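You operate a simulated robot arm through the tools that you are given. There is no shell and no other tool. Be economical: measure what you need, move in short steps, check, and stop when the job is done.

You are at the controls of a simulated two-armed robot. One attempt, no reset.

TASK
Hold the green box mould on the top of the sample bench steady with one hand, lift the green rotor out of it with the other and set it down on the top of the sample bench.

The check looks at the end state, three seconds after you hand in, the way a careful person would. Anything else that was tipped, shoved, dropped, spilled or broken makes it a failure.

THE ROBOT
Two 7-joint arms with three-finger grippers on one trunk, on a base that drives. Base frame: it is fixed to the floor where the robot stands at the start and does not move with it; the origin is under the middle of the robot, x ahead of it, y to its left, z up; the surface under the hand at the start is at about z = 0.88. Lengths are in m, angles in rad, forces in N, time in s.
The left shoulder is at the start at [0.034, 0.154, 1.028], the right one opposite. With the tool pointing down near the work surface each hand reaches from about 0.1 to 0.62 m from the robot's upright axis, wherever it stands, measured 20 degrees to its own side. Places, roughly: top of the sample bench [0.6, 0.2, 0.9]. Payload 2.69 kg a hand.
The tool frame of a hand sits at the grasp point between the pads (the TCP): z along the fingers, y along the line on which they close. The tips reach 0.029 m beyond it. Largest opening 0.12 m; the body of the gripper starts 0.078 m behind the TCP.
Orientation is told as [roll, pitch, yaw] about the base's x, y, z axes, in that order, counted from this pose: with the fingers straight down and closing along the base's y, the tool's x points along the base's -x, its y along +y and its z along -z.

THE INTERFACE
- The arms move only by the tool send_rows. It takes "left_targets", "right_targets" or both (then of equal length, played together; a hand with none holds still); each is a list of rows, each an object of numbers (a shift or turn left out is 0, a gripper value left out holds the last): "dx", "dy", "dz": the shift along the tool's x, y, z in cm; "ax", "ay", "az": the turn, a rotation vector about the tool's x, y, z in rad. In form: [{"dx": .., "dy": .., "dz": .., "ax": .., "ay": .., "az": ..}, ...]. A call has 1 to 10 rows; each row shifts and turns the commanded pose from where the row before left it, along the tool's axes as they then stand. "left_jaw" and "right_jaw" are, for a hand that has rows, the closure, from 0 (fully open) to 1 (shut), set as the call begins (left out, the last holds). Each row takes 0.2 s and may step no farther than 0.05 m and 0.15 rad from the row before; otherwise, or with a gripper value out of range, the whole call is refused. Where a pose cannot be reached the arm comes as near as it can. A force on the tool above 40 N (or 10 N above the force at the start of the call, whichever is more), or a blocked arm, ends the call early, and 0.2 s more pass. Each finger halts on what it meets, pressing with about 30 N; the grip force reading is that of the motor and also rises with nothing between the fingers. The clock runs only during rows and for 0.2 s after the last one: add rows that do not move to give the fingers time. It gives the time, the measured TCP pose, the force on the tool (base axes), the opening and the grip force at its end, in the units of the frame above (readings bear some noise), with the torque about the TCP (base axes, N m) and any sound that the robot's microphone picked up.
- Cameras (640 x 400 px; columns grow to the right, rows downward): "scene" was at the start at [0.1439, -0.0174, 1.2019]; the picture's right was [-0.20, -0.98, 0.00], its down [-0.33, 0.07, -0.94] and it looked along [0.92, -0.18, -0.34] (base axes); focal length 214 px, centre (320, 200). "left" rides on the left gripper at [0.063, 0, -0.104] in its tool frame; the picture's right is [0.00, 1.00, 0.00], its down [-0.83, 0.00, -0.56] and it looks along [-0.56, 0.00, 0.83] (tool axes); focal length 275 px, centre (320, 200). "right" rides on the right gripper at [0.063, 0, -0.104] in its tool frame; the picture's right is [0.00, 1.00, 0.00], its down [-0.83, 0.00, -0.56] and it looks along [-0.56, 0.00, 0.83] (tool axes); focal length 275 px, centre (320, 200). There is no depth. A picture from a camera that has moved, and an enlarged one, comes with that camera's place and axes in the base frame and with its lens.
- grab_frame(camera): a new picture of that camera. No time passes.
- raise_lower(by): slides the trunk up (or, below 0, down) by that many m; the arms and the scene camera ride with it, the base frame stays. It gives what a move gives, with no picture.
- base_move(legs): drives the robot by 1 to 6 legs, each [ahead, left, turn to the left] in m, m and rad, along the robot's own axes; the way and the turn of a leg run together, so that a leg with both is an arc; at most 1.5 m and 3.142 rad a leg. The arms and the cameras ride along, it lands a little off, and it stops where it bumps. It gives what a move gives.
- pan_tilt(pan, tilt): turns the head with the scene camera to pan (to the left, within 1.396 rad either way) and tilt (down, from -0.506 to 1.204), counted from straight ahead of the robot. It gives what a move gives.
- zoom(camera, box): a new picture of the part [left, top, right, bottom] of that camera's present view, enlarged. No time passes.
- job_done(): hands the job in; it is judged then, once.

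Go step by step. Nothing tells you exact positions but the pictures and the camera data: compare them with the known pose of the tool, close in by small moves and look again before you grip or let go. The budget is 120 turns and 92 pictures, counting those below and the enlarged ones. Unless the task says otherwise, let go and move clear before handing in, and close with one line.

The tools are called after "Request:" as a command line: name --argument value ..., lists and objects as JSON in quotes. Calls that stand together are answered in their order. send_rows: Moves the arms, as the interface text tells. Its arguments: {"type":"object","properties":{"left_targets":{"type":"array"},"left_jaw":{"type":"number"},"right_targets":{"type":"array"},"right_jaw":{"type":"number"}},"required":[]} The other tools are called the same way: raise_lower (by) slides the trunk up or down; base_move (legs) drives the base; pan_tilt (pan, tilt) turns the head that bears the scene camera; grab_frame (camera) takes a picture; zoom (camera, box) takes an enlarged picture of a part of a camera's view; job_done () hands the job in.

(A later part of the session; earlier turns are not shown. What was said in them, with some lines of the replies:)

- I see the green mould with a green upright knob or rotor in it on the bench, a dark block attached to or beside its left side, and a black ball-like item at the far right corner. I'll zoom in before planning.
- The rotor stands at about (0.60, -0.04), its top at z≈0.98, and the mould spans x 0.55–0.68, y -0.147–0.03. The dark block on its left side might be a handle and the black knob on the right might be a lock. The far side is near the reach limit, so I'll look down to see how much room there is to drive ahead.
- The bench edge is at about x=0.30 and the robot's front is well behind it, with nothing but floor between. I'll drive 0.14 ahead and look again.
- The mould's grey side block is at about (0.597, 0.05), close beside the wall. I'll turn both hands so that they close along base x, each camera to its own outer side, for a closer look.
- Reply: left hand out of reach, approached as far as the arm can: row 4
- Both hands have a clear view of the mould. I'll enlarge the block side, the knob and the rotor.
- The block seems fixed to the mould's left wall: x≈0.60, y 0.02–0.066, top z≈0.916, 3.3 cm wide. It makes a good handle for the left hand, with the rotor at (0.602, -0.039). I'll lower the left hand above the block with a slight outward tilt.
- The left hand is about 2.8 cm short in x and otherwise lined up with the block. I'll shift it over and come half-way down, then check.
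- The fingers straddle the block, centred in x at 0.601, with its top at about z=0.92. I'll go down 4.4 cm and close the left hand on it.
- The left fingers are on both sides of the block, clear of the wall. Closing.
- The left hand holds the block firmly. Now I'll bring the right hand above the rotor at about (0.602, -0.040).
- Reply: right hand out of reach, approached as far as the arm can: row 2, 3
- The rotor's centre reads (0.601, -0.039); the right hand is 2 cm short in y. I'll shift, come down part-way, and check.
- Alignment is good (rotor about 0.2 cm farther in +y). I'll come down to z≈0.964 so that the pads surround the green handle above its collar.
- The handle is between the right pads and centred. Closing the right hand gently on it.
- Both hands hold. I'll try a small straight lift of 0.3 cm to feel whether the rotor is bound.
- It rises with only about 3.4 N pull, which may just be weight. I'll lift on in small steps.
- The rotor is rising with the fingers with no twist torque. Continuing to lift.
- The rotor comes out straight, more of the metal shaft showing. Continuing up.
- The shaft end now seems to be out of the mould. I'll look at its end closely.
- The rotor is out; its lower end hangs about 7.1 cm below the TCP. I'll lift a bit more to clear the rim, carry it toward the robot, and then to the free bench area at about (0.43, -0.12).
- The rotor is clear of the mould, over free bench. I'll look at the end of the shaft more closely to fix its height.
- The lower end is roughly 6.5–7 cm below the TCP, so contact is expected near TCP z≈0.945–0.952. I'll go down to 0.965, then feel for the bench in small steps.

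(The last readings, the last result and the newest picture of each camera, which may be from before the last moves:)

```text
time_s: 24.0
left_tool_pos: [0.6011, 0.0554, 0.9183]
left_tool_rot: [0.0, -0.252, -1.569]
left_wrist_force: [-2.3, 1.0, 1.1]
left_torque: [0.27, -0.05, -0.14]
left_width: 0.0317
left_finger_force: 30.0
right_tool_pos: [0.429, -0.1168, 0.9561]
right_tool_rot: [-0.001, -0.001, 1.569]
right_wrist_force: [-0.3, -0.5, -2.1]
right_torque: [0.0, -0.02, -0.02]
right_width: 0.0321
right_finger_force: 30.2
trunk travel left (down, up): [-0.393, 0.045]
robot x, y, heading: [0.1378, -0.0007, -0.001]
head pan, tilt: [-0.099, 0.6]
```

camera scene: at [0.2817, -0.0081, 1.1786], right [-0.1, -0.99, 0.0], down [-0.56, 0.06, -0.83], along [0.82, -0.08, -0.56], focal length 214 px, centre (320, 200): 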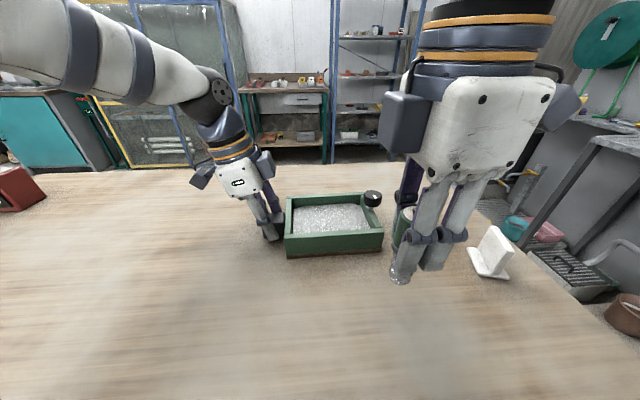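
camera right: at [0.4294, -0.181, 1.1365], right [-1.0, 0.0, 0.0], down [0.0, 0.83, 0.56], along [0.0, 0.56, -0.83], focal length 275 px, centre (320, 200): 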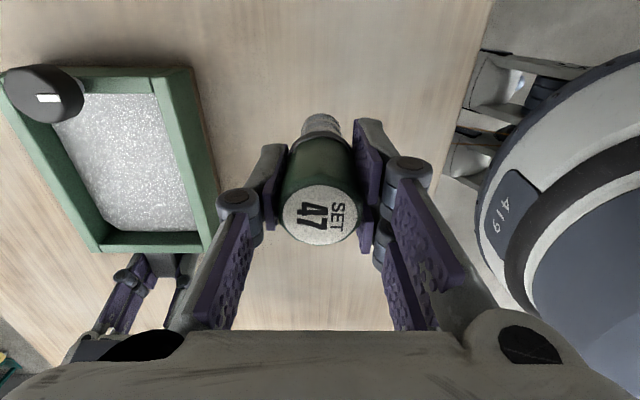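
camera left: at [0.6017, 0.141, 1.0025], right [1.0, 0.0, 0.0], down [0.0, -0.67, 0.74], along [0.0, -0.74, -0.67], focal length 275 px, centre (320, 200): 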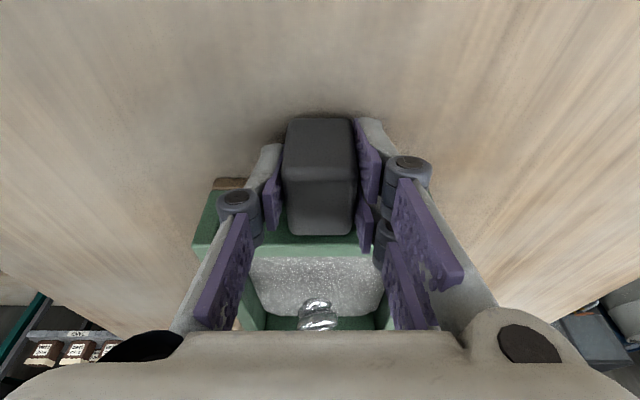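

The force is still only the rotor's weight, so there is no contact yet at 0.956. I'll continue in fine steps.

Request:
send_rows --right_targets '[{"dz": 0.2}, {"dz": 0.2}, {}]'

Request:
zoom --camera "scene" --box '[360, 230, 488, 350]'

```text
time_s: 24.8
left_tool_pos: [0.5997, 0.055, 0.9194]
left_tool_rot: [0.001, -0.251, -1.57]
left_wrist_force: [0.6, 0.4, -0.3]
left_torque: [0.4, -0.05, 0.09]
left_width: 0.0316
left_finger_force: 29.9
right_tool_pos: [0.4293, -0.1158, 0.9541]
right_tool_rot: [-0.003, -0.003, 1.571]
right_wrist_force: [-2.8, -0.9, 23.1]
right_torque: [-0.05, 0.09, -0.01]
right_width: 0.0317
right_finger_force: 29.8
trunk travel left (down, up): [-0.393, 0.045]
robot x, y, heading: [0.1404, -0.0011, -0.002]
head pan, tilt: [-0.099, 0.6]
```

```text
3.33 times, centred on (424, 290) of scene
camera zoom: at [0.2807, -0.0078, 1.1789], right [-0.1, -0.99, 0.0], down [-0.56, 0.06, -0.83], along [0.82, -0.08, -0.56], focal length 715 px, centre (-27, -100)
```

zoom: 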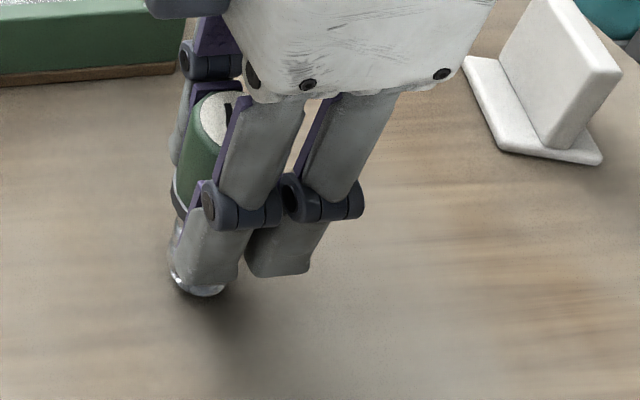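

The rotor touches the bench (23 N push). I'll ease off 0.2 cm and open slightly to see if it stands.

Request:
send_rows --right_targets '[{"dz": -0.2}, {}]'

Request:
send_rows --right_targets '[{}, {}, {}]' --right_jaw 0.69

Request:
grab_frame --camera "right"

```text
time_s: 25.4
left_tool_pos: [0.5994, 0.0541, 0.9194]
left_tool_rot: [0.001, -0.252, -1.57]
left_wrist_force: [-5.3, 2.7, 1.3]
left_torque: [-0.12, 0.21, -0.49]
left_width: 0.032
left_finger_force: 30.2
right_tool_pos: [0.4292, -0.1173, 0.9549]
right_tool_rot: [0.0, 0.001, 1.57]
right_wrist_force: [0.5, 0.2, -2.7]
right_torque: [0.01, -0.04, -0.01]
right_width: 0.032
right_finger_force: 29.7
trunk travel left (down, up): [-0.393, 0.045]
robot x, y, heading: [0.1399, -0.0008, -0.006]
head pan, tilt: [-0.099, 0.6]
```

```text
time_s: 26.2
left_tool_pos: [0.6027, 0.0544, 0.9183]
left_tool_rot: [-0.001, -0.251, -1.57]
left_wrist_force: [-3.0, 2.6, -0.6]
left_torque: [-0.34, 0.16, -0.43]
left_width: 0.0319
left_finger_force: 29.8
right_tool_pos: [0.4292, -0.1166, 0.9553]
right_tool_rot: [-0.001, -0.001, 1.569]
right_wrist_force: [-0.1, 0.8, 0.1]
right_torque: [0.01, 0.0, 0.01]
right_width: 0.0372
right_finger_force: 0.0
trunk travel left (down, up): [-0.393, 0.045]
robot x, y, heading: [0.1397, -0.0009, -0.002]
head pan, tilt: [-0.099, 0.6]
```

```text
51 pictures are left
camera right: at [0.4298, -0.1801, 1.0603], right [-1.0, 0.0, 0.0], down [0.0, 0.83, 0.56], along [0.0, 0.56, -0.83], focal length 275 px, centre (320, 200)
```

right: 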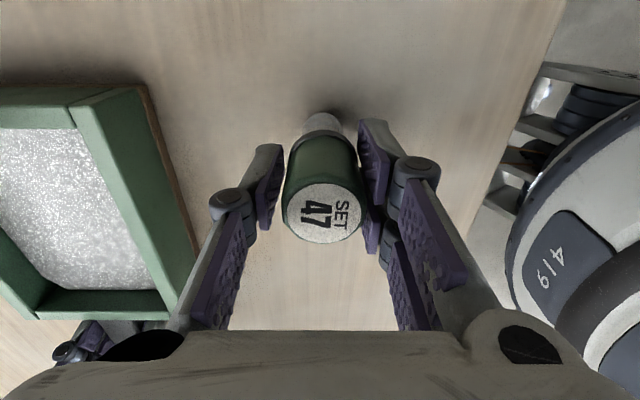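

The rotor stands by itself with the fingers free. I'll open more and check that it stays upright.

Request:
send_rows --right_targets '[{}, {}, {}]' --right_jaw 0.3

Request:
grab_frame --camera "right"

```text
time_s: 27.0
left_tool_pos: [0.6003, 0.0544, 0.9184]
left_tool_rot: [0.002, -0.251, -1.572]
left_wrist_force: [-2.1, 2.0, -0.6]
left_torque: [-0.32, 0.0, -0.31]
left_width: 0.0317
left_finger_force: 29.5
right_tool_pos: [0.4286, -0.1166, 0.9555]
right_tool_rot: [0.0, 0.001, 1.569]
right_wrist_force: [-0.7, -0.5, 0.5]
right_torque: [-0.02, 0.0, -0.01]
right_width: 0.0837
right_finger_force: 0.1
trunk travel left (down, up): [-0.393, 0.045]
robot x, y, heading: [0.1417, -0.0013, -0.003]
head pan, tilt: [-0.099, 0.6]
```

```text
50 pictures are left
camera right: at [0.4299, -0.1801, 1.0603], right [-1.0, 0.0, 0.0], down [0.0, 0.83, 0.56], along [0.0, 0.56, -0.83], focal length 275 px, centre (320, 200)
```

right: 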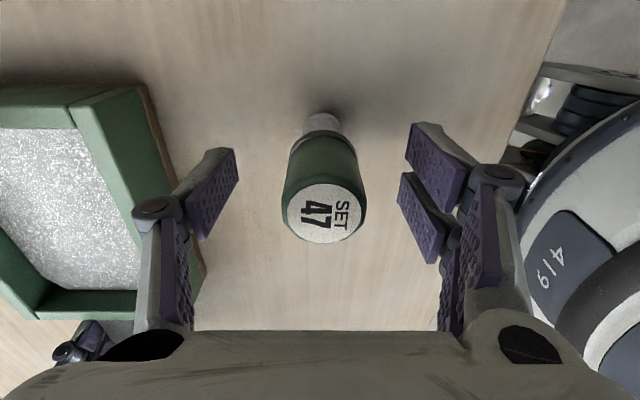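

It stands upright. I'll raise the right hand straight up and open the left hand off the block.

Request:
send_rows --right_targets '[{"dz": -3}, {"dz": -3}, {"dz": -4}, {"dz": -4}, {}]'

Request:
send_rows --left_targets '[{}, {}, {}]' --left_jaw 0.3

Request:
grab_frame --camera "left"

Request:
grab_frame --camera "scene"

```text
time_s: 28.2
left_tool_pos: [0.6006, 0.0541, 0.9177]
left_tool_rot: [-0.001, -0.251, -1.572]
left_wrist_force: [-1.6, 1.6, -0.8]
left_torque: [-0.01, -0.05, -0.29]
left_width: 0.032
left_finger_force: 30.0
right_tool_pos: [0.4303, -0.1189, 1.0918]
right_tool_rot: [0.0, 0.0, 1.572]
right_wrist_force: [-0.4, 0.9, 0.3]
right_torque: [-0.01, 0.01, -0.01]
right_width: 0.0843
right_finger_force: 0.1
trunk travel left (down, up): [-0.393, 0.045]
robot x, y, heading: [0.1433, -0.0009, 0.002]
head pan, tilt: [-0.099, 0.6]
```

```text
time_s: 29.0
left_tool_pos: [0.6024, 0.0534, 0.9171]
left_tool_rot: [0.0, -0.252, -1.571]
left_wrist_force: [0.7, -0.4, 1.4]
left_torque: [0.03, 0.0, 0.0]
left_width: 0.0839
left_finger_force: 0.0
right_tool_pos: [0.4313, -0.1181, 1.0921]
right_tool_rot: [-0.001, -0.002, 1.569]
right_wrist_force: [0.2, -0.2, 1.2]
right_torque: [0.01, -0.02, 0.0]
right_width: 0.0839
right_finger_force: 0.0
trunk travel left (down, up): [-0.393, 0.045]
robot x, y, heading: [0.1387, -0.0019, 0.0]
head pan, tilt: [-0.099, 0.6]
```

```text
49 pictures are left
camera left: at [0.6018, 0.1411, 1.0025], right [1.0, 0.0, 0.0], down [0.0, -0.67, 0.74], along [0.0, -0.74, -0.67], focal length 275 px, centre (320, 200)
```

left: 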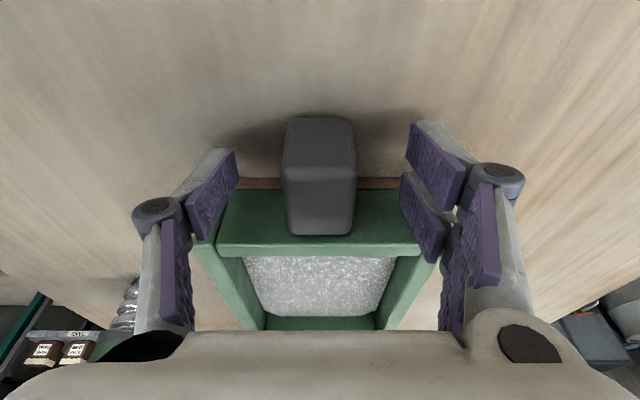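

```text
48 pictures are left
camera scene: at [0.2817, -0.008, 1.1786], right [-0.1, -0.99, 0.0], down [-0.56, 0.06, -0.83], along [0.82, -0.08, -0.56], focal length 214 px, centre (320, 200)
```

scene: 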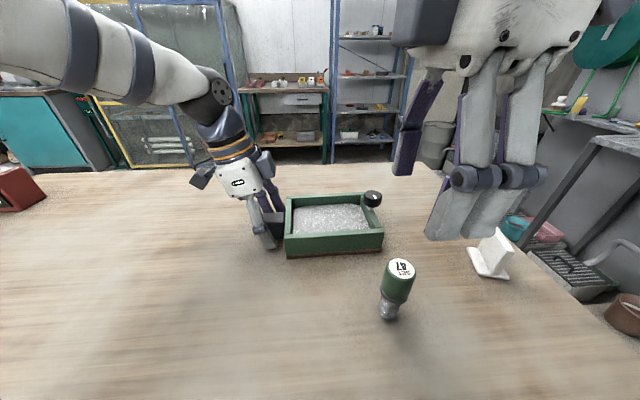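

The rotor stands on the bench and the block is free of the left fingers. I'll draw the left hand back along its fingers and then take a last look.

Request:
send_rows --left_targets '[{"dz": -2.5}, {"dz": -3}, {"dz": -3}, {"dx": 3, "dz": -2}, {"dx": 3}, {}]'

Request:
grab_frame --camera "scene"

Request:
zoom --camera "scene" --box '[250, 180, 450, 330]'

```text
time_s: 30.4
left_tool_pos: [0.6006, 0.1383, 1.0063]
left_tool_rot: [0.001, -0.251, -1.57]
left_wrist_force: [0.6, 0.0, -0.9]
left_torque: [-0.01, 0.02, -0.02]
left_width: 0.0839
left_finger_force: 0.0
right_tool_pos: [0.4306, -0.1181, 1.0932]
right_tool_rot: [-0.001, 0.001, 1.569]
right_wrist_force: [-0.6, 0.9, 0.2]
right_torque: [0.0, 0.01, -0.06]
right_width: 0.084
right_finger_force: 0.1
trunk travel left (down, up): [-0.393, 0.045]
robot x, y, heading: [0.1398, 0.0003, -0.004]
head pan, tilt: [-0.099, 0.6]
```

```text
47 pictures are left
camera scene: at [0.2816, -0.0083, 1.1786], right [-0.1, -0.99, 0.0], down [-0.56, 0.06, -0.83], along [0.82, -0.08, -0.56], focal length 214 px, centre (320, 200)
```

scene: 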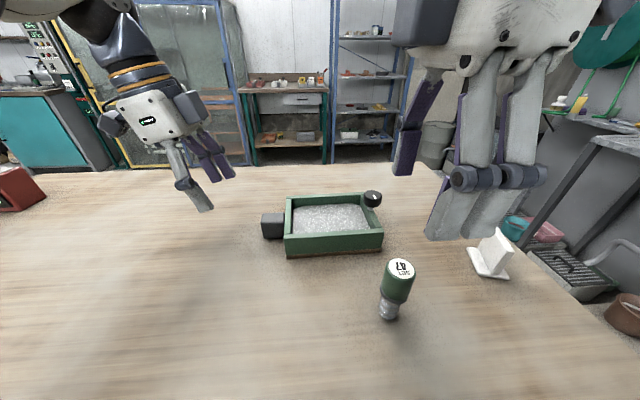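

```text
2.67 times, centred on (350, 255) of scene
camera zoom: at [0.2816, -0.0083, 1.1786], right [-0.1, -0.99, 0.0], down [-0.56, 0.06, -0.83], along [0.82, -0.08, -0.56], focal length 572 px, centre (240, 53)
```

zoom: 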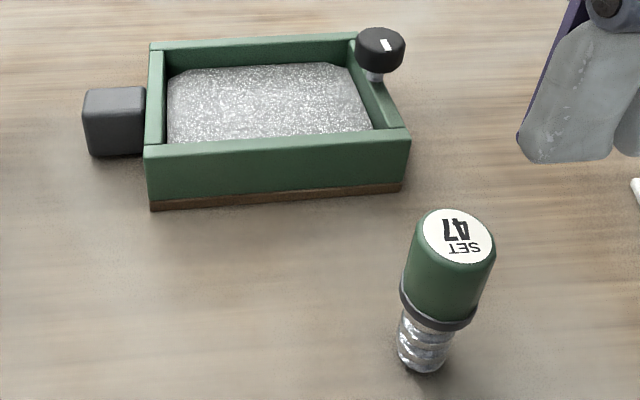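

The rotor stands upright on the bench, the mould is where it was at the start, and both hands are clear. I'm handing in.

Request:
job_done

```text
The job is handed in.
```

The green rotor is out of its mould and standing upright on the bench; the mould stayed where it was and nothing else was disturbed.
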